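You operate a simulated robot arm through the tools that you are given. There is no shell and no other tool.

The job below is to be done with a simulated two-armed robot. You get a single attempt, and the scene is never put back.

Task
Sample the air with the dust counter on the sample tray; set the grade knob by the chart.
Fine: counter back on its base.
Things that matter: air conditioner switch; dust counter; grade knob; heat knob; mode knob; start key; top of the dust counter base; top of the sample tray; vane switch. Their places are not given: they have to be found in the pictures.

The check looks at the end state, three seconds after you hand in, the way a careful person would. Anything else that was tipped, shoved, dropped, spilled or broken makes it a failure.

Robot
Two 7-joint arms with two-finger parallel grippers on one trunk that stands fixed in place. Base frame: the origin is at the foot of the trunk, x ahead of it, y to its left, z up. Readings come in m, rad, newtons and seconds.
The left shoulder is at [0.07, 0.163, 1.345], the right one opposite. With the tool pointing down near the work surface each hand reaches from about 0.36 to 0.86 m from the base axis, measured 20 degrees to its own side. Payload 3.43 kg a hand.
Tool frame (each hand has its own): the origin (TCP) lies between the finger pads and is the grasp point; the fingertips stand 0.034 m ahead of it; z points along the fingers, y is the line along which they close. Largest opening 0.128 m; finger width 0.024, thickness 0.012; the body of the gripper, 0.048 by 0.13 m, starts 0.096 m behind the TCP.
Orientation is told as [roll, pitch, yaw] about the base's x, y, z axes, in that order, counted from this pose: with the fingers straight down and closing along the base's y, the tool's x points along the base's -x, its y along +y and its z along -z.

Tools
- The arms move only by the tool move_arm. It takes "left_commands", "right_commands" or both (then of equal length, played together; a hand with none holds still); each is a list of rows, each an object (a shift or turn left out is 0, a gripper value left out holds the last) with "angular": the turn, a rotation vector about the base's x, y, z in rad, a list of three; "offset": the shift along the base's x, y, z in m, a list of three; "jaw": the gripper command, from -1 (shut) to 1 (fully open), values between in proportion. In form: [{"angular": [wx, wy, wz], "offset": [dx, dy, dz], "jaw": jaw}, ...]. A call has 1 to 20 rows; each row shifts and turns the commanded pose from where the row before left it. Each row takes 0.2 s and may step no farther than 0.05 m and 0.15 rad from the row before; otherwise, or with a gripper value out of range, the whole call is refused. A pose out of reach is approached as far as the arm can. The call stops where the force on the tool passes 40 N (or 10 N more than at its start, if that is more) or the arm is blocked; 0.2 s more then pass. The fingers move at their own pace (about 0.153 m/s each) and stop on an object; they squeeze with about 39 N. The grip force told is the motor's: it shows also when the fingers shut on nothing. Time passes only in rows, and 0.2 s behind the last, so rows that do not move let the fingers close. It gives the time, the measured TCP pose, the force on the tool (base axes), the opening and the grip force at its end, in the units of the frame above (readings bear some noise), with the torque about the TCP (base axes, N m) and any sound that the robot's microphone picked up.
- Cameras (640 x 400 px; columns grow to the right, rows downward): "scene" is now at [0.1317, 0.0102, 1.587]; the picture's right is [0.12, -0.99, 0.00], its down [-0.51, -0.06, -0.86] and it looks along [0.85, 0.11, -0.51] (base axes); focal length 351 px, centre (320, 200). "left" rides on the left gripper at [0.076, 0.011, -0.16] in its tool frame; the picture's right is [-0.15, 0.99, 0.00], its down [-0.88, -0.13, -0.46] and it looks along [-0.45, -0.07, 0.89] (tool axes); focal length 234 px, centre (320, 200). "right" rides on the right gripper at [0.076, -0.011, -0.16] in its tool frame; the picture's right is [0.15, 0.99, 0.00], its down [-0.88, 0.13, -0.46] and it looks along [-0.45, 0.07, 0.89] (tool axes); focal length 234 px, centre (320, 200).
- camera(camera): a new picture of that camera. It takes no simulated time.
- slide_trunk(by): slides the trunk up (or, below 0, down) by that many m; the arms and the scene camera ride with it, the base frame stays. It gives what a move gives, with no picture.
- head_to(pan, tilt): turns the head with the scene camera to pan (to the left, within 1.501 rad either way) and tilt (down, from -0.506 to 1.204), counted from straight ahead of the robot. It gives what a move gives.
- point_at(camera, pixels): for up to 12 pixels [column, row] of the newest picture of that camera ("zoom" is the newest enlarged one), the place [x, y, z] in the base frame of the surface seen there, good to about 0.002 m, but the place of the scene camera against the robot may be out by one fixed shift of up to 0.018 m in any direction. It takes no simulated time.
- enlarge(camera, box): a new picture of the part [left, top, right, bottom] of that camera's present view, enlarged. It takes no simulated time.
- sign_off(): hands the job in; it is judged then, once.

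Open the grippers and draw the arms clear of the work before you hand the job in, unless the task says otherwise.

The tools are called as a command line: name --argument value ..., lists and objects as JSON in quotes. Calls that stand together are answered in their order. move_arm: Moves the arms, as the interface text tells. Its arguments: {"type":"object","properties":{"left_commands":{"type":"array"},"right_commands":{"type":"array"}},"required":[]} The other tools are called the same way: slide_trunk (by) moves the trunk up or down; head_to (pan, tilt) turns the head that bears the scene camera; camera (camera) takes a picture; point_at (camera, pixels) gives the place of the surface under pixels of a picture; enlarge (camera, box) takes an enlarged picture of a part of a camera's view; sign_off () hands the job in.

At the start:

```text
clock: 0.0
left_ee_pos: [0.4454, 0.2699, 1.3288]
left_tcp_rot: [0.0, 0.002, -0.001]
left_wrist_force: [0.8, -0.3, 0.2]
left_moment: [0.01, -0.02, 0.04]
left_gripper_width: 0.1279
left_finger_force: 0.0
right_ee_pos: [0.674, -0.2738, 1.3867]
right_tcp_rot: [0.0, 0.001, -0.001]
right_wrist_force: [0.5, -0.2, 0.1]
right_moment: [-0.01, 0.0, -0.01]
right_gripper_width: 0.128
right_finger_force: 0.0
trunk travel left (down, up): [-0.825, 0.115]
head pan, tilt (commanded): [0.124, 0.536]
```

scene: 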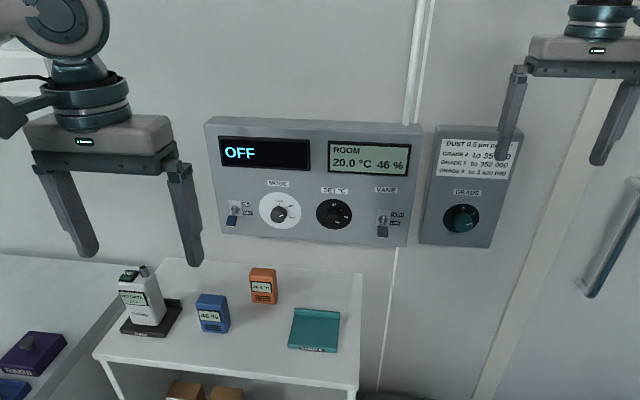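
right: 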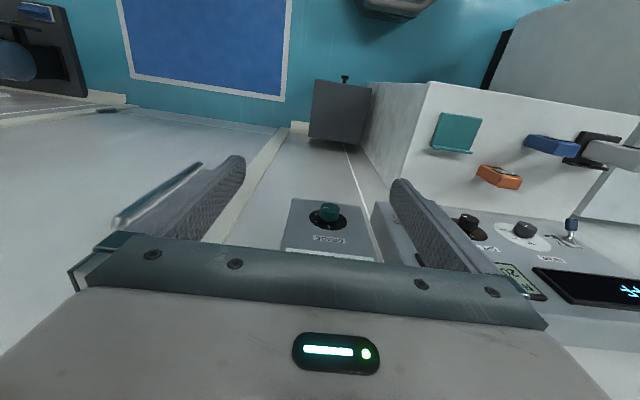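
left: 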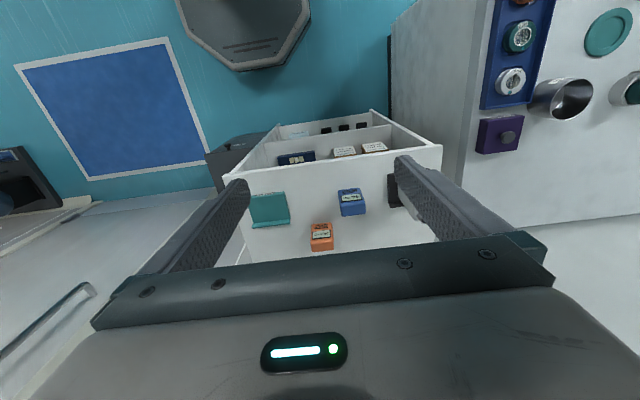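

I see the wall panel (around 310,180), the grade panel with chart (475,160), the white counter on its base (145,300), and a teal tray (315,330). I enlarge those parts to read the labels.

enlarge --camera "scene" --box '[410, 120, 530, 250]'

enlarge --camera "scene" --box '[90, 250, 250, 350]'

enlarge --camera "scene" --box '[200, 110, 430, 250]'

enlarge --camera "scene" --box '[240, 260, 370, 360]'

```text
3.08 times, centred on (470, 185) of scene
```

zoom: 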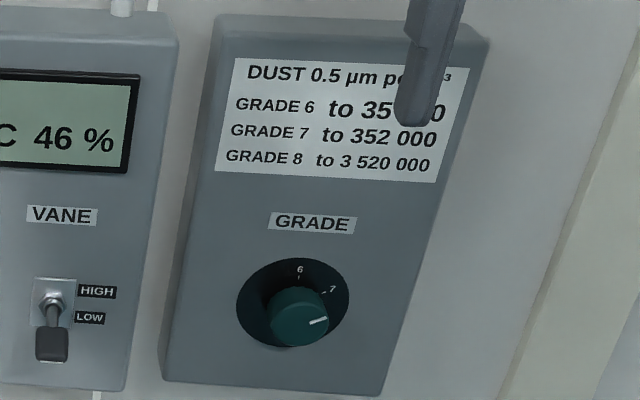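

```text
4.00 times, centred on (170, 300) of scene
```

zoom: 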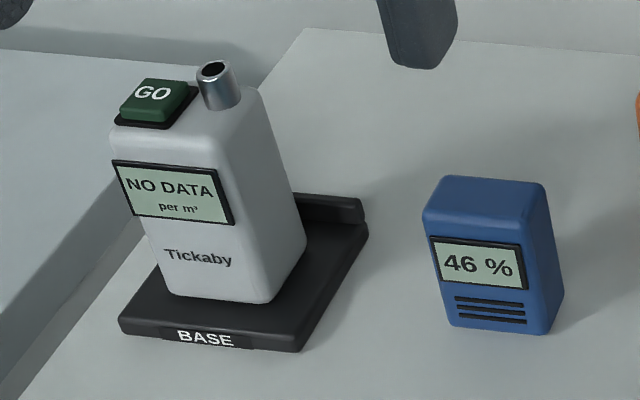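

```text
2.78 times, centred on (315, 180) of scene
```

zoom: 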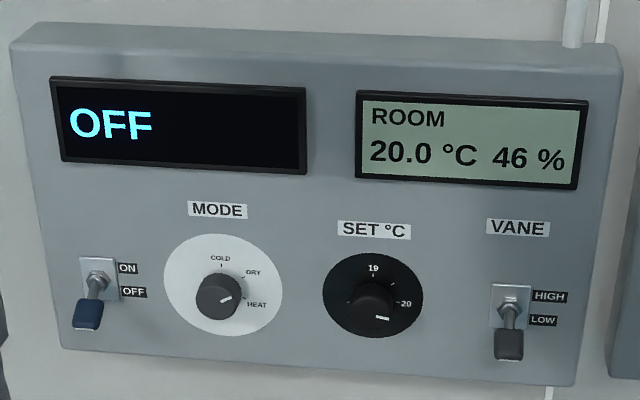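

```text
4.00 times, centred on (305, 310) of scene
```

zoom: 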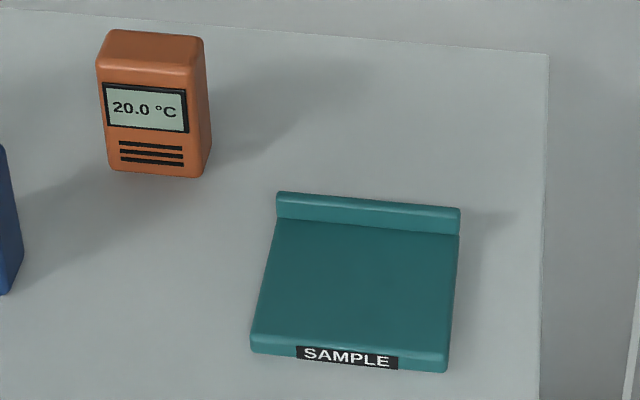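

The counter reads NO DATA with a GO key on top; the chart has grades 6/7/8. I take a new scene picture and measure the main points.

camera --camera "scene"

point_at --camera "scene" --pixels '[[128, 275], [145, 312], [143, 271], [145, 332], [174, 303], [315, 330], [292, 344], [334, 350], [340, 315], [296, 311], [461, 219], [440, 240]]'

point_at --camera "left" --pixels '[[268, 210], [253, 226], [289, 224], [250, 198], [283, 193], [351, 200], [321, 235], [320, 135], [510, 130], [400, 215], [380, 200], [330, 200]]'

point_at --camera "right" --pixels '[[330, 210], [331, 221], [300, 230], [455, 130], [440, 115], [480, 122], [433, 148], [470, 152], [600, 150], [630, 155], [310, 210], [345, 215]]'

```text
taken
```

scene: 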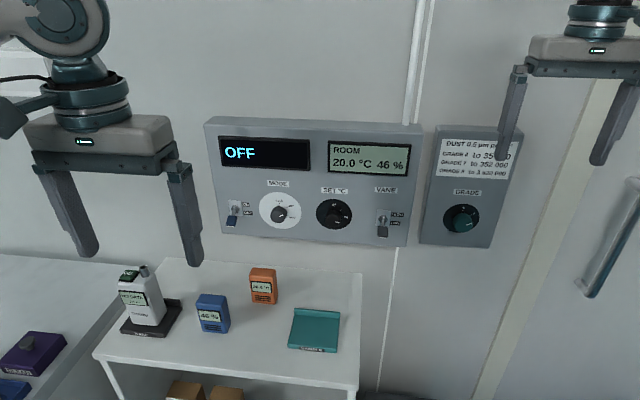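

```text
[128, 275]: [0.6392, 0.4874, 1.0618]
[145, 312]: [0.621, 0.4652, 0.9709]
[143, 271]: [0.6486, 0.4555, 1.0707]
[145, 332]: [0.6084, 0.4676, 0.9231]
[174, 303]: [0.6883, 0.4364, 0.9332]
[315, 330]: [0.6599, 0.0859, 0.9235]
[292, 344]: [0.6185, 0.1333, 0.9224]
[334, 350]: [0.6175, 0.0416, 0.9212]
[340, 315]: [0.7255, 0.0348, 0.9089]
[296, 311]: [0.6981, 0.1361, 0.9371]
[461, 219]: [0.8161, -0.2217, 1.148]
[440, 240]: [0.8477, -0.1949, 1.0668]
```

```text
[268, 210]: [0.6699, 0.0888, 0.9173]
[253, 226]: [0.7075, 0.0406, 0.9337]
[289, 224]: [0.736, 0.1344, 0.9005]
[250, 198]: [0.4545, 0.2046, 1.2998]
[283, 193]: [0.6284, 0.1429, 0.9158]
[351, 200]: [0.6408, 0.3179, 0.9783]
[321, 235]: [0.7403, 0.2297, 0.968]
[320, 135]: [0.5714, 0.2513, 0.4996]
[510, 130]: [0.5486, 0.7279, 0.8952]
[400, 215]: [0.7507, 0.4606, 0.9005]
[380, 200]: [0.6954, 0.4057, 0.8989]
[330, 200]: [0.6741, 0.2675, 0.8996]
```

```text
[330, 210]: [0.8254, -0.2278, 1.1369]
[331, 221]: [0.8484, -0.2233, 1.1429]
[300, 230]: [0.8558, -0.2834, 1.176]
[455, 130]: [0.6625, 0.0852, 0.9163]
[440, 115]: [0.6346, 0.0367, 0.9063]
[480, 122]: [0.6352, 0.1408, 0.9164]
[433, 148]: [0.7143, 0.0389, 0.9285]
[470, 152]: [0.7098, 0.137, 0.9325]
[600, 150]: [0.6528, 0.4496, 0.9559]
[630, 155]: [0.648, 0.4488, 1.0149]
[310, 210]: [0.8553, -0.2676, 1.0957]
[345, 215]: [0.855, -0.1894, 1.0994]
```

The right camera puts the knob near (0.82,-0.225,1.14), the tray near (0.67,0.088,0.917), and the counter near (0.65,0.46). I bring the left hand nearer the counter, staying high, to look at it.

move_arm --left_commands '[{"offset": [0.03, 0.035, 0], "jaw": 1}, {"offset": [0.03, 0.035, 0]}, {"offset": [0.03, 0.035, 0]}, {"offset": [0.02, 0.035, 0]}, {"offset": [0, 0.03, 0]}]'

camera --camera "left"

camera --camera "scene"

```text
clock: 1.2
left_ee_pos: [0.5546, 0.4431, 1.3275]
left_tcp_rot: [-0.003, -0.001, 0.0]
left_wrist_force: [0.2, 0.4, 0.0]
left_moment: [-0.03, -0.01, -0.01]
left_gripper_width: 0.1278
left_finger_force: 0.1
right_ee_pos: [0.6739, -0.2727, 1.3871]
right_tcp_rot: [-0.002, 0.001, -0.002]
right_wrist_force: [0.1, 0.5, 0.2]
right_moment: [-0.03, 0.03, -0.04]
right_gripper_width: 0.128
right_finger_force: 0.1
trunk travel left (down, up): [-0.825, 0.115]
head pan, tilt (commanded): [0.124, 0.536]
```

```text
taken
```

left: 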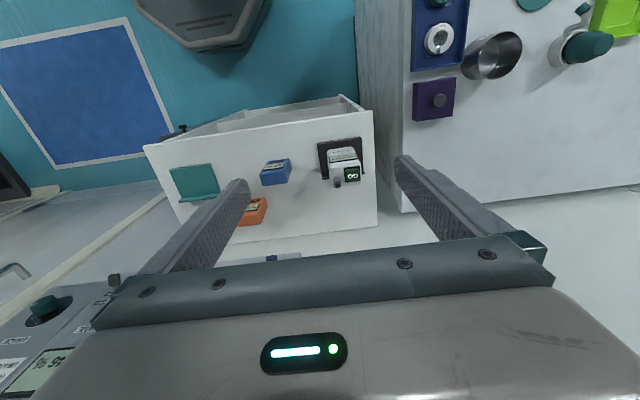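

```text
taken
```

scene: 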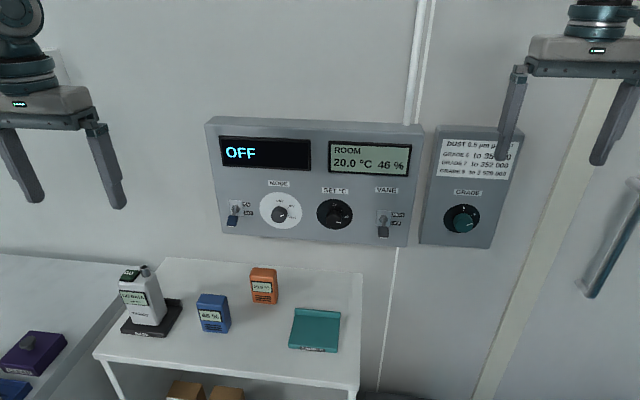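

The counter is at about (343,165) in the left picture. I enlarge it and measure its corners.

enlarge --camera "left" --box '[300, 125, 390, 200]'

```text
5.33 times, centred on (345, 162) of left
```

zoom: 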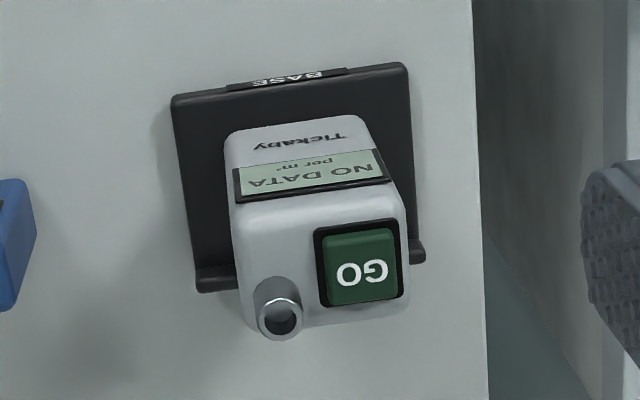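

The zoom shows the counter with GO key at (362,268), nozzle at (280,318), body corners. I measure these points.

point_at --camera "zoom" --pixels '[[362, 268], [330, 240], [393, 232], [330, 300], [395, 292], [240, 205], [395, 188], [250, 300], [272, 290], [230, 150], [365, 130], [300, 230]]'

point_at --camera "zoom" --pixels '[[175, 108], [405, 75], [200, 285], [420, 255], [190, 200], [235, 270], [246, 315], [405, 300], [290, 120], [280, 345], [140, 200], [300, 300]]'

```text
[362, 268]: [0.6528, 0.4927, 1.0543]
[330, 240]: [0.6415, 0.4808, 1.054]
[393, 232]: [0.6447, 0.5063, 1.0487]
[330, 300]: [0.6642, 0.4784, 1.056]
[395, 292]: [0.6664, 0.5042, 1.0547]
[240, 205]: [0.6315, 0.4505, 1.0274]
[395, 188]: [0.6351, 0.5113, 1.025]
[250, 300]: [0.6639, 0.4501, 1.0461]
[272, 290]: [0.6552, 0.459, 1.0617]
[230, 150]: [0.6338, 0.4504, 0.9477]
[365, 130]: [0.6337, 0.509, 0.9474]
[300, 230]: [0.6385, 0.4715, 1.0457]
```

```text
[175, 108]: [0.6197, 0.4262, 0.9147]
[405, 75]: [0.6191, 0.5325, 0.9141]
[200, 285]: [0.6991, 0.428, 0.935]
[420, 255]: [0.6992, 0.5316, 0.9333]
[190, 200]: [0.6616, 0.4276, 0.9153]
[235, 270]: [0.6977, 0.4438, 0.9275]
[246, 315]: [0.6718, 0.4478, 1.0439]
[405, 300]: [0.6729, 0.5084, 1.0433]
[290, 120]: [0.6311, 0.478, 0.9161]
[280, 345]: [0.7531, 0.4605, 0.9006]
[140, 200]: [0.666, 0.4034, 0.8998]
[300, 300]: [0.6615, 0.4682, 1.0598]
```

The counter spans x 0.630–0.675, y 0.448–0.511, z 0.916–1.047 and is square to the base axes; GO is at (0.655,0.4925,1.055). I move the left hand above it, open.

move_arm --left_commands '[{"offset": [0.035, 0.013, 0], "jaw": 1}, {"offset": [0.035, 0.013, 0]}, {"offset": [0.0284, 0.0104, 0]}, {"offset": [0, 0, -0.04]}, {"offset": [0, 0, -0.04]}, {"offset": [0, 0, -0.04]}, {"offset": [0, 0, 0]}]'

camera --camera "left"

```text
clock: 2.8
left_ee_pos: [0.6554, 0.4764, 1.2113]
left_tcp_rot: [0.0, -0.001, 0.0]
left_wrist_force: [-0.3, 0.1, 0.4]
left_moment: [0.01, 0.01, 0.0]
left_gripper_width: 0.128
left_finger_force: 0.1
right_ee_pos: [0.6741, -0.2744, 1.3869]
right_tcp_rot: [-0.001, -0.001, -0.001]
right_wrist_force: [-0.3, -0.5, 1.1]
right_moment: [-0.03, -0.02, 0.02]
right_gripper_width: 0.1278
right_finger_force: 0.2
trunk travel left (down, up): [-0.825, 0.115]
head pan, tilt (commanded): [0.124, 0.536]
```

```text
taken
```

left: 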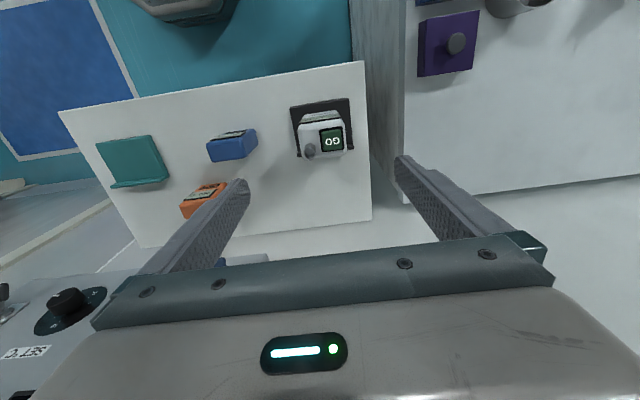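

The hand is above the counter. I re-measure the counter and the tray from this closer view.

enlarge --camera "left" --box '[280, 85, 370, 170]'

point_at --camera "left" --pixels '[[332, 140], [310, 150], [302, 130], [343, 124], [299, 117], [352, 100], [293, 108], [97, 143], [150, 136], [113, 186], [167, 177], [135, 160]]'

```text
4.71 times, centred on (325, 128) of left
```

zoom: 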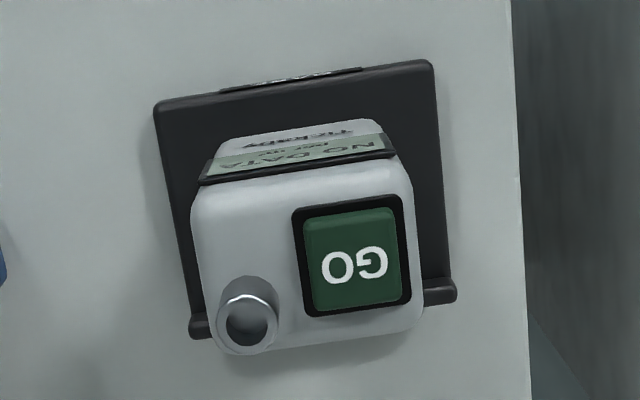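

```text
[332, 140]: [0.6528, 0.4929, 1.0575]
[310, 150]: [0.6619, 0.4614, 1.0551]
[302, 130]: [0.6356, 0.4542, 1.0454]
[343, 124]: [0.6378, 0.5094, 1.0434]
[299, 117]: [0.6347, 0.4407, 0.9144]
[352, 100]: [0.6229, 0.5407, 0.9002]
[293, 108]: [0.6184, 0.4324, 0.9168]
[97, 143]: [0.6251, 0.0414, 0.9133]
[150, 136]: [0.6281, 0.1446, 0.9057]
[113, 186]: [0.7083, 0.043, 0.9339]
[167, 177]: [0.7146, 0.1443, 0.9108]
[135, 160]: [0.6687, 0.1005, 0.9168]
```

The counter's y-centre is ≈0.4795. I lower the open hand straight down around it to TCP z≈1.005.

move_arm --left_commands '[{"offset": [-0.001, 0.003, -0.03]}, {"offset": [0, 0, -0.04]}, {"offset": [0, 0, -0.04]}, {"offset": [0, 0, -0.04]}, {"offset": [0, 0, -0.03]}, {"offset": [0, 0, -0.025]}, {"offset": [0, 0, 0]}]'

camera --camera "left"

camera --camera "scene"

```text
clock: 4.4
left_ee_pos: [0.6525, 0.4804, 1.0026]
left_tcp_rot: [0.002, -0.001, -0.001]
left_wrist_force: [-0.5, -0.1, 0.2]
left_moment: [-0.01, 0.02, 0.04]
left_gripper_width: 0.1282
left_finger_force: 0.1
right_ee_pos: [0.674, -0.2754, 1.3871]
right_tcp_rot: [0.001, 0.001, 0.001]
right_wrist_force: [0.0, 0.1, 0.6]
right_moment: [0.03, -0.05, -0.01]
right_gripper_width: 0.128
right_finger_force: 0.1
trunk travel left (down, up): [-0.825, 0.115]
head pan, tilt (commanded): [0.124, 0.536]
```

```text
taken
```

left: 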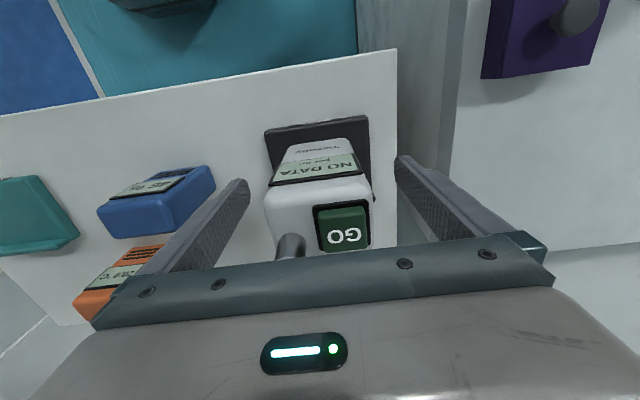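

```text
taken
```

scene: 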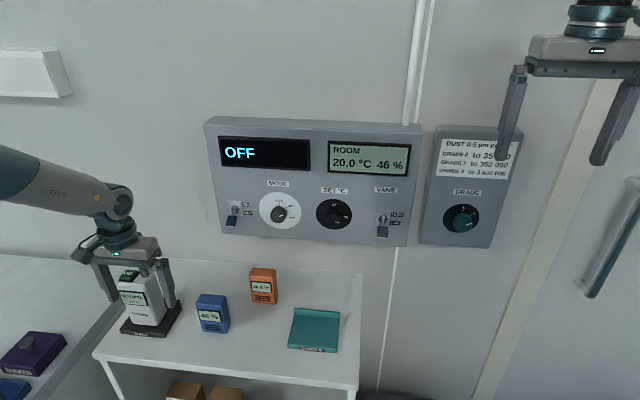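

The fingers straddle the counter cleanly, palm above the nozzle. I close the left gripper.

move_arm --left_commands '[{"jaw": 0.3}, {"jaw": 0.1}, {"jaw": 0.0}, {"jaw": -0.2}, {"jaw": -0.4}, {"jaw": -0.4}]'

camera --camera "left"

```text
clock: 5.8
left_ee_pos: [0.6522, 0.4805, 1.0033]
left_tcp_rot: [0.001, -0.001, -0.002]
left_wrist_force: [-0.4, -0.6, 0.1]
left_moment: [0.0, 0.01, -0.02]
left_gripper_width: 0.0659
left_finger_force: 38.8
right_ee_pos: [0.675, -0.2745, 1.3868]
right_tcp_rot: [0.001, 0.001, 0.0]
right_wrist_force: [-0.6, -0.2, 0.6]
right_moment: [0.02, -0.01, -0.05]
right_gripper_width: 0.1282
right_finger_force: 0.1
trunk travel left (down, up): [-0.825, 0.115]
head pan, tilt (commanded): [0.124, 0.536]
```

```text
taken
```

left: 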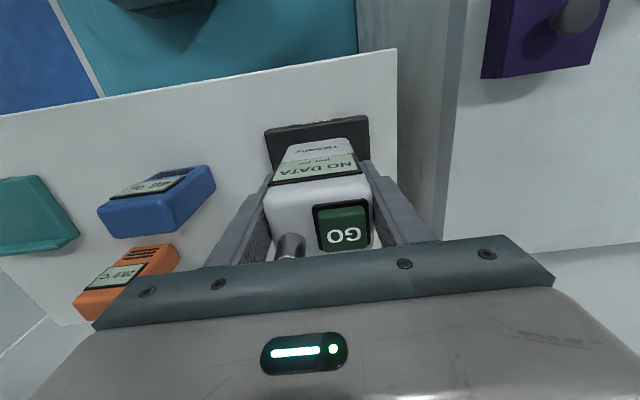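

Gripped at width 0.066 with 38.8 N. I lift the counter straight up by 0.15 m in gentle steps.

move_arm --left_commands '[{"offset": [0, 0, 0.01]}, {"offset": [0, 0, 0.02]}, {"offset": [0, 0, 0.03]}, {"offset": [0, 0, 0.03]}, {"offset": [0, 0, 0.03]}, {"offset": [0, 0, 0.03]}, {"offset": [0, 0, 0]}]'

camera --camera "left"

camera --camera "scene"

```text
clock: 7.4
left_ee_pos: [0.6551, 0.4785, 1.1534]
left_tcp_rot: [0.0, 0.001, 0.0]
left_wrist_force: [0.6, 0.0, -4.5]
left_moment: [0.02, 0.03, -0.03]
left_gripper_width: 0.0659
left_finger_force: 38.0
right_ee_pos: [0.6751, -0.2731, 1.3856]
right_tcp_rot: [0.001, 0.001, 0.0]
right_wrist_force: [0.0, 0.2, -1.0]
right_moment: [-0.01, 0.0, -0.02]
right_gripper_width: 0.1281
right_finger_force: 0.0
trunk travel left (down, up): [-0.825, 0.115]
head pan, tilt (commanded): [0.124, 0.536]
```

```text
taken
```

left: 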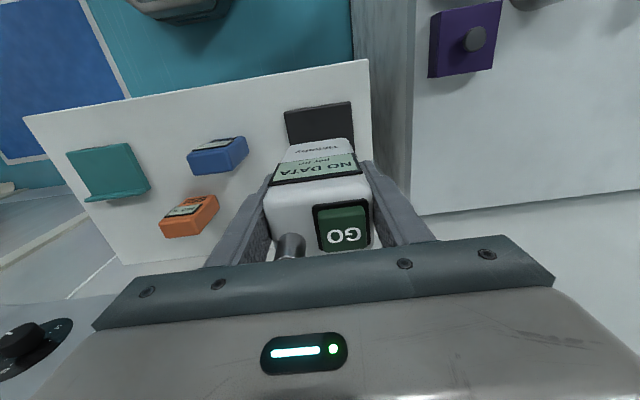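

```text
taken
```

scene: 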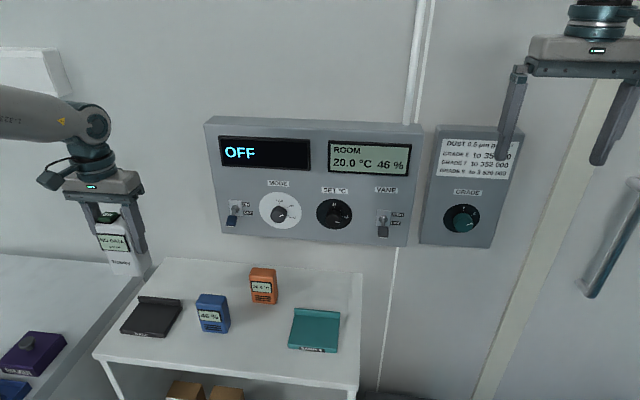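

Counter lifted (4.5 N load). Both base (150,317) and tray (315,330) are now fully visible; I enlarge both to compare their corners.

enlarge --camera "scene" --box '[110, 285, 190, 345]'

point_at --camera "zoom" --pixels '[[90, 340], [375, 385], [225, 120], [520, 155], [300, 250], [230, 365]]'

enlarge --camera "scene" --box '[280, 300, 350, 360]'

```text
6.67 times, centred on (150, 315) of scene
```

zoom: 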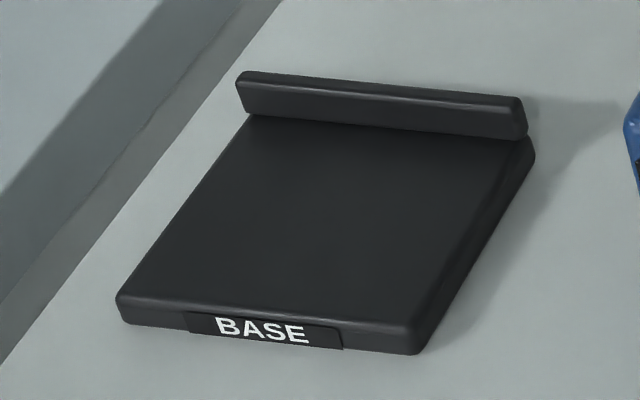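

```text
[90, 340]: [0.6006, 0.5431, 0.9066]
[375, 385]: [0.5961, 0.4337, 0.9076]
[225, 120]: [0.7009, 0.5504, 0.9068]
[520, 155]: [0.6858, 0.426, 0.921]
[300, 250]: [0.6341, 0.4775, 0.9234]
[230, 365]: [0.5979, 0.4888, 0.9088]
```

```text
6.67 times, centred on (315, 330) of scene
```

zoom: 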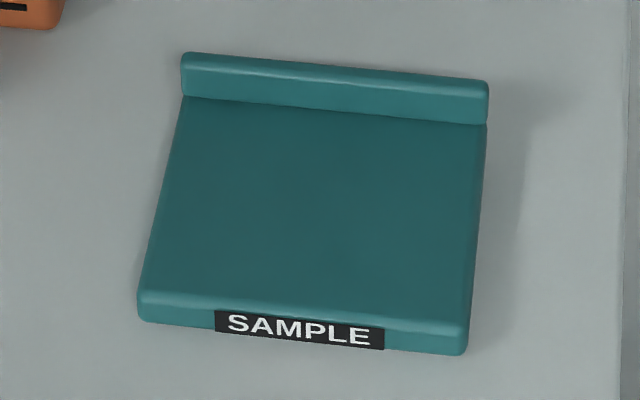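

I pick matching corner pixels on the tray in this zoom first: front corners (150,288),(458,320) and lip junctions (190,100),(480,122).

point_at --camera "zoom" --pixels '[[150, 288], [458, 320], [190, 103], [480, 126], [320, 200], [300, 310], [320, 113]]'

enlarge --camera "scene" --box '[110, 285, 190, 345]'

point_at --camera "zoom" --pixels '[[128, 290], [405, 320], [252, 120], [515, 142], [320, 200], [270, 312], [380, 131]]'

```text
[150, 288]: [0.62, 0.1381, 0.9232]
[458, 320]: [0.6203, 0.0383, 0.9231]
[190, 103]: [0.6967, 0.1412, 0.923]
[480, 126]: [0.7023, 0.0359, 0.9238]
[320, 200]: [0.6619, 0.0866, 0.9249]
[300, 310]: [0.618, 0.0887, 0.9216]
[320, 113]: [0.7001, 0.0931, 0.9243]
```

```text
6.67 times, centred on (150, 315) of scene
```

zoom: 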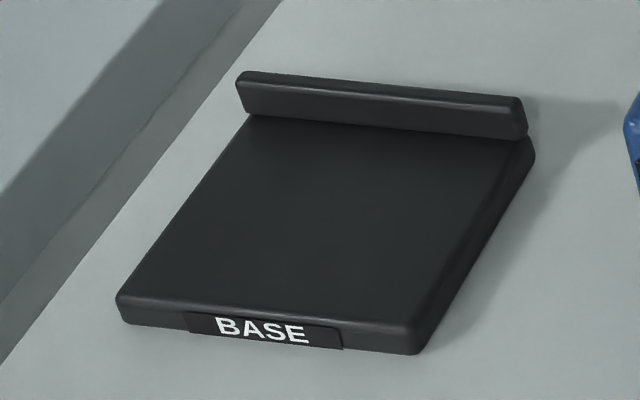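

```text
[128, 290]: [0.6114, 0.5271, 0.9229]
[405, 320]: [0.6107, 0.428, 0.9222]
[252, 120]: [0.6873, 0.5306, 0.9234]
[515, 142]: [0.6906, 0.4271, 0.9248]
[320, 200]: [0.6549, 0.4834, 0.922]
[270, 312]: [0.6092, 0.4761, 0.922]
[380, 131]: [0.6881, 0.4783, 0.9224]
```

Tray is displaced from the base by about (+0.010, -0.390, 0.000). I carry the counter across at this height (bottom ≈1.066, above blue and orange boxes).

move_arm --left_commands '[{"offset": [0.001, -0.02, 0]}, {"offset": [0.001, -0.04, 0]}, {"offset": [0.001, -0.04, 0]}, {"offset": [0.001, -0.04, 0]}, {"offset": [0.001, -0.04, 0]}, {"offset": [0.001, -0.04, 0]}, {"offset": [0.001, -0.04, 0]}, {"offset": [0.001, -0.04, 0]}, {"offset": [0.001, -0.04, 0]}, {"offset": [0.001, -0.03, 0]}, {"offset": [0, -0.02, 0]}, {}, {}]'

camera --camera "left"

camera --camera "scene"

```text
clock: 10.2
left_ee_pos: [0.5999, 0.1717, 1.1775]
left_tcp_rot: [-0.003, 0.0, -0.001]
left_wrist_force: [0.2, 0.0, -5.1]
left_moment: [0.02, 0.02, 0.0]
left_gripper_width: 0.0657
left_finger_force: 39.0
left hand out of reach, approached as far as the arm can: row 7, 8, 9, 10, 11
right_ee_pos: [0.6751, -0.2741, 1.3854]
right_tcp_rot: [0.001, 0.0, -0.001]
right_wrist_force: [0.1, -0.1, 0.3]
right_moment: [0.01, 0.01, 0.03]
right_gripper_width: 0.1281
right_finger_force: 0.0
trunk travel left (down, up): [-0.825, 0.115]
head pan, tilt (commanded): [0.124, 0.536]
```

```text
taken
```

left: 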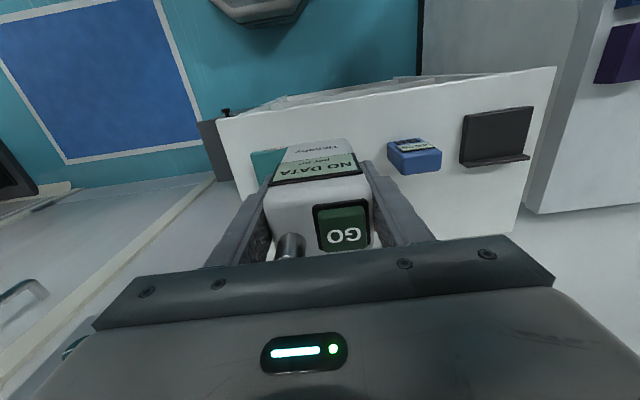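

```text
taken
```

scene: 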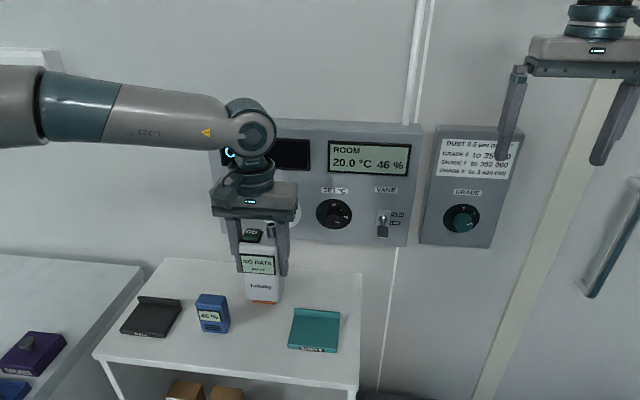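

The arm stopped short at (0.600,0.172,1.178) in this posture, counter still held well. I back up in +y to the reachable zone before trying another height.

move_arm --left_commands '[{"offset": [0, 0.04, 0]}, {"offset": [0, 0.04, 0]}, {"offset": [0, 0.04, 0]}, {"offset": [0, 0.04, 0]}, {}, {}]'

camera --camera "scene"

```text
clock: 11.6
left_ee_pos: [0.6006, 0.3326, 1.1768]
left_tcp_rot: [-0.001, 0.0, 0.0]
left_wrist_force: [0.3, -1.1, -4.6]
left_moment: [-0.01, 0.03, -0.03]
left_gripper_width: 0.066
left_finger_force: 39.1
right_ee_pos: [0.6759, -0.2749, 1.3857]
right_tcp_rot: [0.0, 0.001, 0.0]
right_wrist_force: [0.4, 0.3, -0.1]
right_moment: [0.01, -0.02, 0.0]
right_gripper_width: 0.1278
right_finger_force: 0.1
trunk travel left (down, up): [-0.825, 0.115]
head pan, tilt (commanded): [0.124, 0.536]
```

```text
taken
```

scene: 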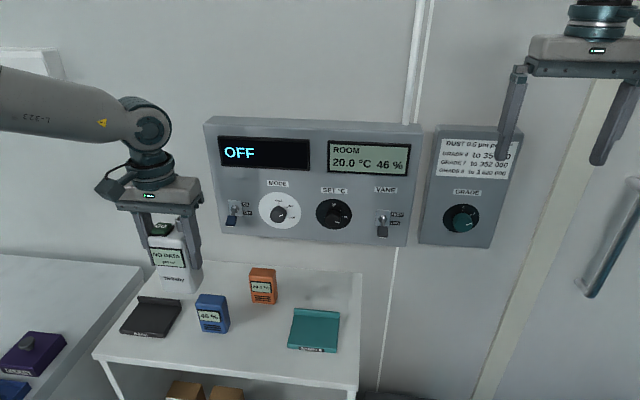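

The commanded pose follows the actual one: now (0.600,0.333,1.177). I raise the trunk 0.115 m so the arm works lower relative to the shoulder.

slide_trunk --by 0.11

camera --camera "scene"

```text
clock: 13.0
left_ee_pos: [0.6009, 0.3342, 1.2881]
left_tcp_rot: [0.0, -0.001, 0.0]
left_wrist_force: [-0.2, -0.7, -5.3]
left_moment: [0.02, 0.0, 0.04]
left_gripper_width: 0.0659
left_finger_force: 39.7
right_ee_pos: [0.6756, -0.2743, 1.496]
right_tcp_rot: [0.0, 0.001, -0.001]
right_wrist_force: [-0.8, -0.9, -0.1]
right_moment: [0.05, 0.03, 0.02]
right_gripper_width: 0.1281
right_finger_force: 0.0
trunk travel left (down, up): [-0.935, 0.005]
head pan, tilt (commanded): [0.124, 0.536]
```

```text
taken
```

scene: 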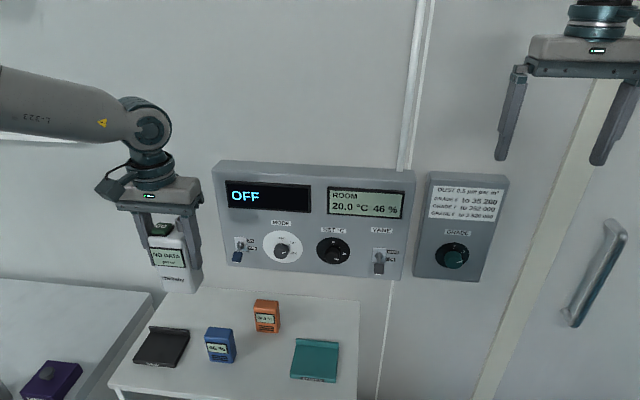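

Trunk is up; the chart now reads 35,200 / 352,000 / 3,520,000. I lower the hand to z≈1.14 and test moving right in small steps.

move_arm --left_commands '[{"offset": [0, 0, -0.04]}, {"offset": [0, 0, -0.04]}, {"offset": [0, 0, -0.04]}, {"offset": [0, 0, -0.025]}, {"offset": [0, -0.04, 0]}, {"offset": [0, -0.04, 0]}, {"offset": [0, -0.04, 0]}, {"offset": [0, -0.03, 0]}, {}]'

```text
clock: 15.0
left_ee_pos: [0.5778, 0.2136, 1.167]
left_tcp_rot: [-0.002, -0.001, 0.0]
left_wrist_force: [0.3, 0.0, -6.0]
left_moment: [-0.01, 0.02, -0.02]
left_gripper_width: 0.0657
left_finger_force: 39.2
left hand out of reach, approached as far as the arm can: row 7, 8
right_ee_pos: [0.6755, -0.2748, 1.4948]
right_tcp_rot: [-0.001, 0.002, 0.0]
right_wrist_force: [0.3, -0.6, -0.4]
right_moment: [0.02, 0.0, -0.03]
right_gripper_width: 0.1281
right_finger_force: 0.0
trunk travel left (down, up): [-0.935, 0.005]
head pan, tilt (commanded): [0.124, 0.536]
```

Still blocked near y≈0.21, so it's likely a joint limit from posture. I turn the head to look at the left arm's elbow.

head_to --pan 0.9 --tilt 0.5

camera --camera "scene"

```text
clock: 16.1
left_ee_pos: [0.578, 0.215, 1.1666]
left_tcp_rot: [0.0, -0.002, -0.001]
left_wrist_force: [-0.1, 0.4, -5.4]
left_moment: [0.04, 0.02, -0.02]
left_gripper_width: 0.066
left_finger_force: 38.5
right_ee_pos: [0.6744, -0.2735, 1.4959]
right_tcp_rot: [0.001, 0.0, -0.001]
right_wrist_force: [0.0, -0.3, 0.2]
right_moment: [0.0, 0.01, 0.0]
right_gripper_width: 0.1283
right_finger_force: 0.1
trunk travel left (down, up): [-0.935, 0.005]
head pan, tilt (commanded): [0.901, 0.499]
```

```text
taken
```

scene: 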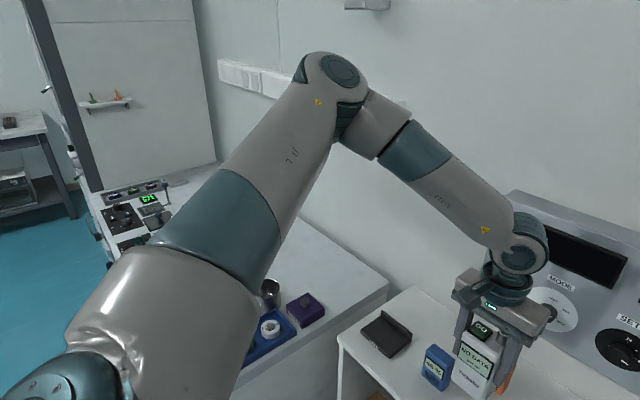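

The elbow sits high and out to the left. I test whether yawing the tool (clockwise) frees the reach toward the tray.

move_arm --left_commands '[{"angular": [0, 0, -0.15]}, {"angular": [0, 0, -0.15]}, {"offset": [0, -0.03, 0]}, {"offset": [0, -0.03, 0]}, {"offset": [0.02, -0.03, 0]}, {}]'

camera --camera "scene"

```text
clock: 17.5
left_ee_pos: [0.5653, 0.1844, 1.2027]
left_tcp_rot: [-0.003, 0.0, -0.298]
left_wrist_force: [0.1, 0.1, -4.7]
left_moment: [0.04, -0.01, -0.03]
left_gripper_width: 0.0656
left_finger_force: 38.9
left hand out of reach, approached as far as the arm can: row 3, 4, 5
right_ee_pos: [0.6757, -0.2736, 1.4966]
right_tcp_rot: [0.0, -0.001, -0.001]
right_wrist_force: [0.5, 0.8, 0.4]
right_moment: [-0.01, 0.0, 0.02]
right_gripper_width: 0.128
right_finger_force: 0.2
trunk travel left (down, up): [-0.935, 0.005]
head pan, tilt (commanded): [0.901, 0.499]
```

```text
taken
```

scene: 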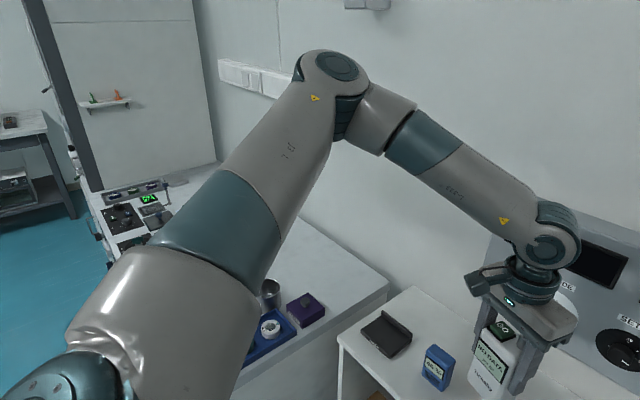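

Yaw didn't help; the upper arm did not move at all between pictures, so a shoulder joint sits at a limit. I undo the yaw, retract the hand toward the body and up, then try going right there first.

move_arm --left_commands '[{"angular": [0, 0, 0.15], "offset": [-0.02, 0.02, 0.03]}, {"angular": [0, 0, 0.15], "offset": [-0.03, 0.02, 0.03]}, {"offset": [-0.03, 0.01, 0.03]}, {"offset": [-0.03, 0, 0.03]}, {"offset": [-0.02, 0, 0.02]}, {}]'

camera --camera "scene"

```text
clock: 18.9
left_ee_pos: [0.4336, 0.2325, 1.3432]
left_tcp_rot: [0.0, 0.003, 0.0]
left_wrist_force: [0.6, 0.9, -5.9]
left_moment: [0.01, 0.05, -0.04]
left_gripper_width: 0.0657
left_finger_force: 39.2
right_ee_pos: [0.6748, -0.2738, 1.4957]
right_tcp_rot: [0.001, 0.001, -0.002]
right_wrist_force: [-0.2, 0.2, 0.2]
right_moment: [-0.01, 0.01, 0.0]
right_gripper_width: 0.1281
right_finger_force: 0.0
trunk travel left (down, up): [-0.935, 0.005]
head pan, tilt (commanded): [0.901, 0.499]
```

```text
taken
```

scene: 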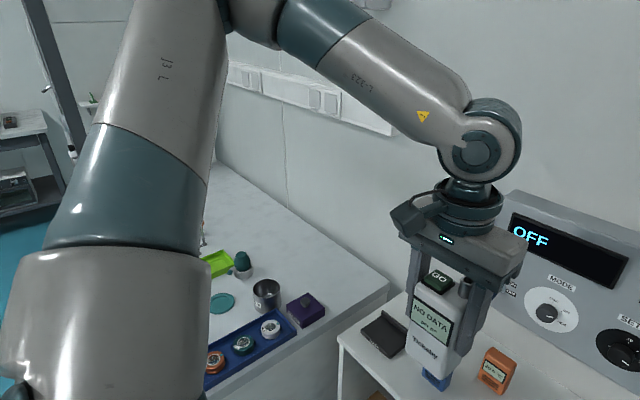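

Posture changed: the upper arm moved and elbow is higher. Now I move right at this retracted pose to y≈0.09.

move_arm --left_commands '[{"offset": [0, -0.04, 0]}, {"offset": [0, -0.04, 0]}, {"offset": [0, -0.04, 0]}, {"offset": [0, -0.02, 0]}, {}]'

camera --camera "scene"

```text
clock: 20.1
left_ee_pos: [0.4341, 0.1106, 1.3439]
left_tcp_rot: [0.0, -0.002, 0.003]
left_wrist_force: [-1.5, -0.2, -4.5]
left_moment: [0.02, -0.02, -0.02]
left_gripper_width: 0.066
left_finger_force: 39.1
left hand out of reach, approached as far as the arm can: row 4
right_ee_pos: [0.6727, -0.2761, 1.4979]
right_tcp_rot: [0.003, -0.001, -0.001]
right_wrist_force: [-0.1, 0.8, 0.1]
right_moment: [-0.01, -0.06, -0.02]
right_gripper_width: 0.1281
right_finger_force: 0.1
trunk travel left (down, up): [-0.935, 0.005]
head pan, tilt (commanded): [0.901, 0.499]
```

```text
taken
```

scene: 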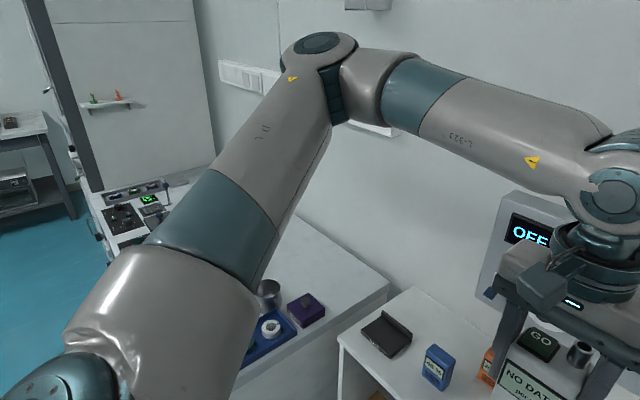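

It reached y≈0.11 here. I now try extending forward at this height (clear of everything but the wall panel beyond x 0.85) to see how the arm behaves.

move_arm --left_commands '[{"offset": [0.04, 0, 0.0]}, {"offset": [0.04, 0, 0]}, {"offset": [0.04, 0, 0]}, {"offset": [0.04, 0, 0]}, {}]'

camera --camera "scene"

```text
clock: 21.3
left_ee_pos: [0.5771, 0.1496, 1.3462]
left_tcp_rot: [-0.002, 0.0, 0.001]
left_wrist_force: [-0.8, 0.1, -4.7]
left_moment: [-0.03, 0.03, 0.03]
left_gripper_width: 0.0658
left_finger_force: 39.7
left hand out of reach, approached as far as the arm can: row 2, 3, 4
right_ee_pos: [0.6747, -0.2739, 1.496]
right_tcp_rot: [0.0, 0.0, -0.002]
right_wrist_force: [-0.3, 0.2, -0.2]
right_moment: [0.02, 0.03, 0.02]
right_gripper_width: 0.1281
right_finger_force: 0.0
trunk travel left (down, up): [-0.935, 0.005]
head pan, tilt (commanded): [0.901, 0.499]
```

```text
taken
```

scene: 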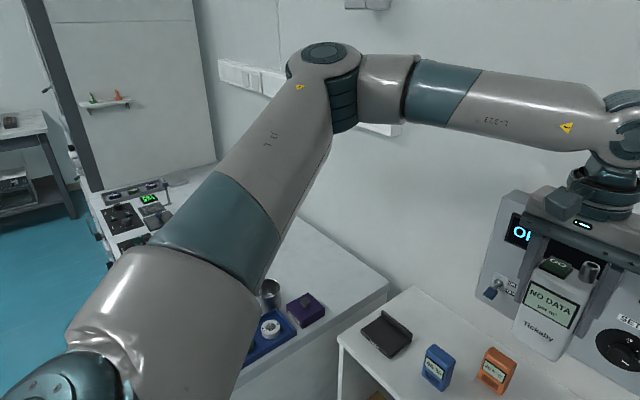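

The upper arm is again in that same place. I measure the elbow, wrist and shoulder points to understand the geometry.

point_at --camera "scene" --pixels '[[323, 55], [345, 95], [620, 110], [618, 150], [385, 85], [440, 90], [540, 100], [270, 140], [210, 230], [50, 375], [120, 330], [600, 190]]'

```text
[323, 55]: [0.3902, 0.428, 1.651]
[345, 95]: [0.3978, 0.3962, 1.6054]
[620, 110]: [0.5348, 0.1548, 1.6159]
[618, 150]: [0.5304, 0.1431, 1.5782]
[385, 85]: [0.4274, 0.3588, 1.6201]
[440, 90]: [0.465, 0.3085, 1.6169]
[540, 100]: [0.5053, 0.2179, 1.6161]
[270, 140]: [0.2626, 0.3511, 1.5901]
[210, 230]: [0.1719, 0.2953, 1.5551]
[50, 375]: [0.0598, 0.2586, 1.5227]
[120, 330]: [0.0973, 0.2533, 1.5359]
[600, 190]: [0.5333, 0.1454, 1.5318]
```

Elbow ≈(0.40,0.43,1.60) in every blocked case, so the upper arm may be unable to swing more inward. I test with the free right arm: move it inward +0.08 m at its present height and see if it too is blocked.

move_arm --right_commands '[{"offset": [0, 0.03, 0]}, {"offset": [0, 0.03, 0]}, {"offset": [0, 0.02, 0]}, {}]'

head_to --pan 0.3 --tilt 0.4

camera --camera "scene"

```text
clock: 22.3
left_ee_pos: [0.5769, 0.1489, 1.3469]
left_tcp_rot: [0.0, -0.001, 0.0]
left_wrist_force: [0.2, -0.1, -4.1]
left_moment: [-0.02, 0.04, 0.02]
left_gripper_width: 0.066
left_finger_force: 38.7
right_ee_pos: [0.6748, -0.1929, 1.4936]
right_tcp_rot: [0.0, 0.0, -0.001]
right_wrist_force: [0.1, 0.2, 0.0]
right_moment: [0.02, 0.03, 0.01]
right_gripper_width: 0.1282
right_finger_force: 0.1
trunk travel left (down, up): [-0.935, 0.005]
head pan, tilt (commanded): [0.901, 0.499]
```

```text
clock: 23.3
left_ee_pos: [0.5766, 0.1506, 1.3473]
left_tcp_rot: [-0.002, 0.001, -0.001]
left_wrist_force: [-0.4, -0.1, -5.5]
left_moment: [-0.01, 0.02, -0.02]
left_gripper_width: 0.066
left_finger_force: 39.2
right_ee_pos: [0.6751, -0.1952, 1.4951]
right_tcp_rot: [0.0, -0.001, 0.0]
right_wrist_force: [-0.1, 0.0, 0.6]
right_moment: [-0.01, -0.02, 0.0]
right_gripper_width: 0.1278
right_finger_force: 0.0
trunk travel left (down, up): [-0.935, 0.005]
head pan, tilt (commanded): [0.3, 0.4]
```

```text
taken
```

scene: 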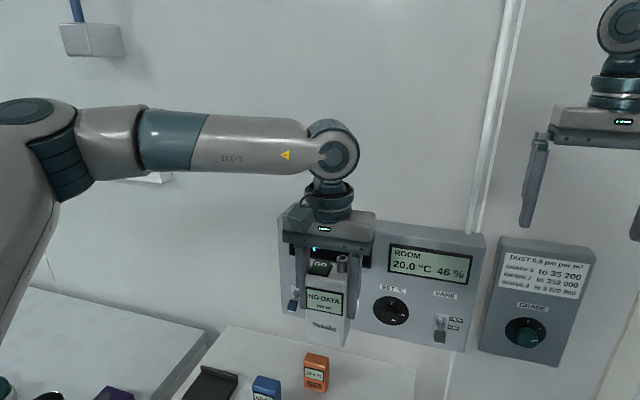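

The right arm went in freely to y=-0.193, so posture matters. I look at the right arm's elbow posture.

head_to --pan -0.8 --tilt 0.3

camera --camera "scene"

```text
clock: 24.7
left_ee_pos: [0.5776, 0.1507, 1.3466]
left_tcp_rot: [-0.002, 0.0, 0.0]
left_wrist_force: [0.7, 0.7, -5.4]
left_moment: [0.02, 0.04, 0.0]
left_gripper_width: 0.066
left_finger_force: 39.4
right_ee_pos: [0.6763, -0.1931, 1.4948]
right_tcp_rot: [0.001, 0.0, 0.001]
right_wrist_force: [0.6, -0.5, -0.1]
right_moment: [-0.01, 0.0, 0.03]
right_gripper_width: 0.1282
right_finger_force: 0.1
trunk travel left (down, up): [-0.935, 0.005]
head pan, tilt (commanded): [-0.799, 0.3]
```

```text
taken
```

scene: 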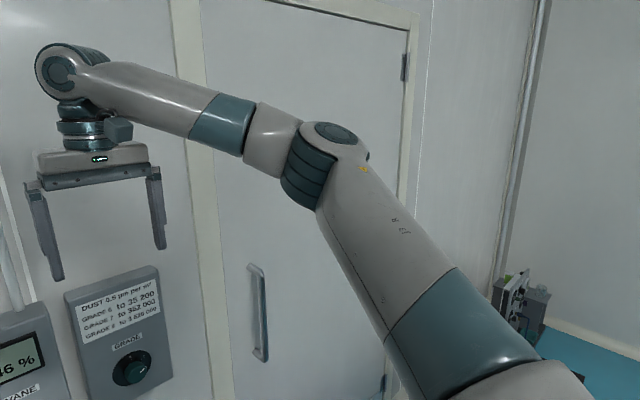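

The right elbow is also lateral. I measure its position to compare with the left's.

point_at --camera "scene" --pixels '[[335, 132], [305, 180], [60, 70], [225, 125], [400, 250], [470, 340]]'

```text
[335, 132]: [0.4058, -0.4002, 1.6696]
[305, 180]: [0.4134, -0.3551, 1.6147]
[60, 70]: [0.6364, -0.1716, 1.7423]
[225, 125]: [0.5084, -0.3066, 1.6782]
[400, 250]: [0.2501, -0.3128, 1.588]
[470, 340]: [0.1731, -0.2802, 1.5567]
```

The right elbow is a bit more inward. I push the test further with the right arm: inward to y≈-0.10 and then down a little, far from the left hand.

move_arm --right_commands '[{"offset": [0, 0.03, 0]}, {"offset": [0, 0.03, 0]}, {"offset": [0, 0.03, 0]}, {}]'

camera --camera "scene"

```text
clock: 25.7
left_ee_pos: [0.5763, 0.1492, 1.3473]
left_tcp_rot: [-0.002, 0.0, 0.001]
left_wrist_force: [-0.2, -0.5, -5.4]
left_moment: [0.01, 0.0, -0.01]
left_gripper_width: 0.0655
left_finger_force: 38.6
right_ee_pos: [0.6733, -0.1064, 1.4943]
right_tcp_rot: [0.002, -0.002, -0.002]
right_wrist_force: [-0.4, 1.0, -0.6]
right_moment: [0.01, 0.02, 0.01]
right_gripper_width: 0.1278
right_finger_force: 0.1
trunk travel left (down, up): [-0.935, 0.005]
head pan, tilt (commanded): [-0.799, 0.3]
```

```text
taken
```

scene: 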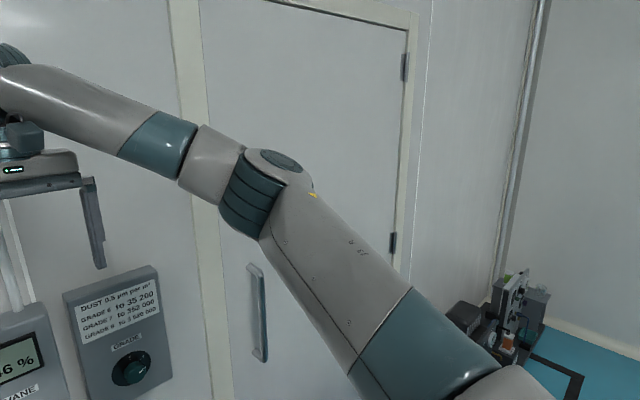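

The right arm reaches (0.673,-0.106) at z 1.494. I test lowering it there in steps.

move_arm --right_commands '[{"offset": [0, 0, -0.04]}, {"offset": [0, 0, -0.04]}, {"offset": [0, 0, -0.04]}, {"offset": [0, 0, -0.04]}, {"offset": [0, 0, -0.04]}, {"offset": [0, 0, -0.04]}, {}]'

camera --camera "scene"

```text
clock: 27.3
left_ee_pos: [0.5773, 0.1503, 1.3465]
left_tcp_rot: [-0.002, -0.001, 0.001]
left_wrist_force: [0.7, -0.8, -4.4]
left_moment: [-0.01, -0.01, 0.0]
left_gripper_width: 0.0659
left_finger_force: 38.6
right_ee_pos: [0.6775, -0.104, 1.2564]
right_tcp_rot: [0.0, 0.0, 0.0]
right_wrist_force: [-0.1, 0.0, -0.8]
right_moment: [-0.02, 0.0, 0.01]
right_gripper_width: 0.128
right_finger_force: 0.0
trunk travel left (down, up): [-0.935, 0.005]
head pan, tilt (commanded): [-0.799, 0.3]
```

```text
taken
```

scene: 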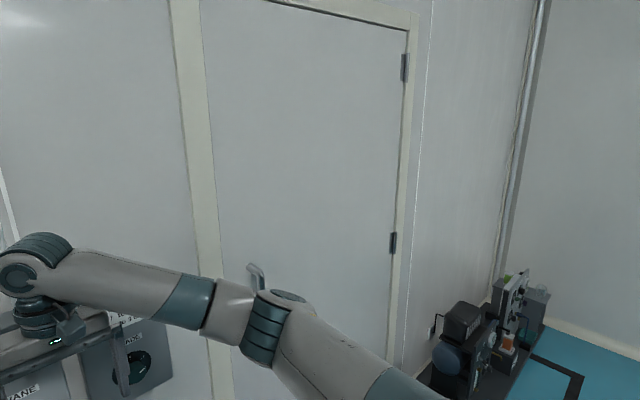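

The right arm reaches the mirrored spot without trouble, so the left just needs a better posture. I retract the right arm back up and outward.

move_arm --right_commands '[{"offset": [0, 0, 0.04]}, {"offset": [0, 0, 0.04]}, {"offset": [0, 0, 0.04]}, {"offset": [0, 0, 0.04]}, {"offset": [0, 0, 0.04]}, {"offset": [0, 0, 0.04]}, {"offset": [0, -0.04, 0]}, {"offset": [0, -0.04, 0]}, {"offset": [0, -0.04, 0]}, {"offset": [0, -0.04, 0]}, {"offset": [0, -0.01, 0]}, {}]'

head_to --pan 0.8 --tilt 0.3

```text
clock: 29.9
left_ee_pos: [0.5769, 0.1503, 1.3468]
left_tcp_rot: [-0.001, 0.0, 0.0]
left_wrist_force: [0.4, 0.3, -5.1]
left_moment: [-0.03, 0.07, -0.04]
left_gripper_width: 0.0656
left_finger_force: 38.9
right_ee_pos: [0.6754, -0.2722, 1.4951]
right_tcp_rot: [-0.002, 0.0, 0.0]
right_wrist_force: [1.0, 0.1, -0.2]
right_moment: [0.02, -0.01, 0.0]
right_gripper_width: 0.1281
right_finger_force: 0.0
trunk travel left (down, up): [-0.935, 0.005]
head pan, tilt (commanded): [-0.799, 0.3]
```

```text
clock: 31.5
left_ee_pos: [0.5774, 0.15, 1.3459]
left_tcp_rot: [-0.003, -0.001, -0.002]
left_wrist_force: [0.2, 0.0, -4.5]
left_moment: [-0.01, 0.04, -0.04]
left_gripper_width: 0.0657
left_finger_force: 38.8
right_ee_pos: [0.6755, -0.2735, 1.4967]
right_tcp_rot: [0.001, 0.001, -0.001]
right_wrist_force: [-0.6, -0.7, 0.1]
right_moment: [0.03, 0.01, -0.02]
right_gripper_width: 0.1278
right_finger_force: 0.0
trunk travel left (down, up): [-0.935, 0.005]
head pan, tilt (commanded): [0.799, 0.3]
```

Now I move the left hand out to about (0.675, 0.27, 1.49), mirroring the right arm's good pose.

move_arm --left_commands '[{"offset": [0, 0.03, 0.02]}, {"offset": [0, 0.03, 0.02]}, {"offset": [0.01, 0.03, 0.02]}, {"offset": [0.02, 0.03, 0.02]}, {"offset": [0.02, 0, 0.03]}, {"offset": [0.02, 0, 0.03]}, {"offset": [0.025, 0, 0]}, {}]'

camera --camera "scene"

```text
clock: 33.3
left_ee_pos: [0.6732, 0.2714, 1.4885]
left_tcp_rot: [-0.001, 0.002, 0.001]
left_wrist_force: [0.4, -0.1, -4.0]
left_moment: [0.01, 0.04, 0.02]
left_gripper_width: 0.066
left_finger_force: 38.7
right_ee_pos: [0.6759, -0.2717, 1.496]
right_tcp_rot: [-0.001, 0.0, 0.0]
right_wrist_force: [-0.1, 0.1, 0.3]
right_moment: [-0.06, -0.01, 0.0]
right_gripper_width: 0.1275
right_finger_force: 0.1
trunk travel left (down, up): [-0.935, 0.005]
head pan, tilt (commanded): [0.799, 0.3]
```

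```text
taken
```

scene: 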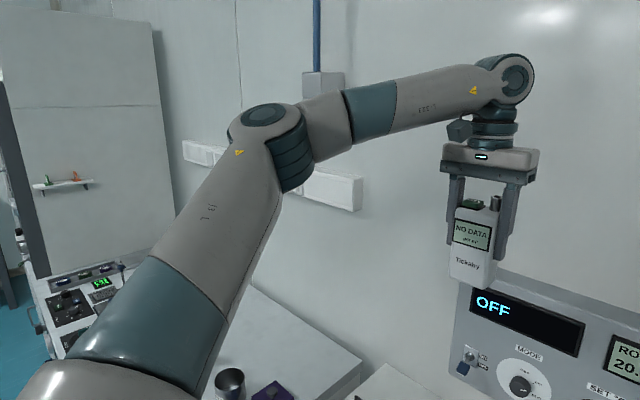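

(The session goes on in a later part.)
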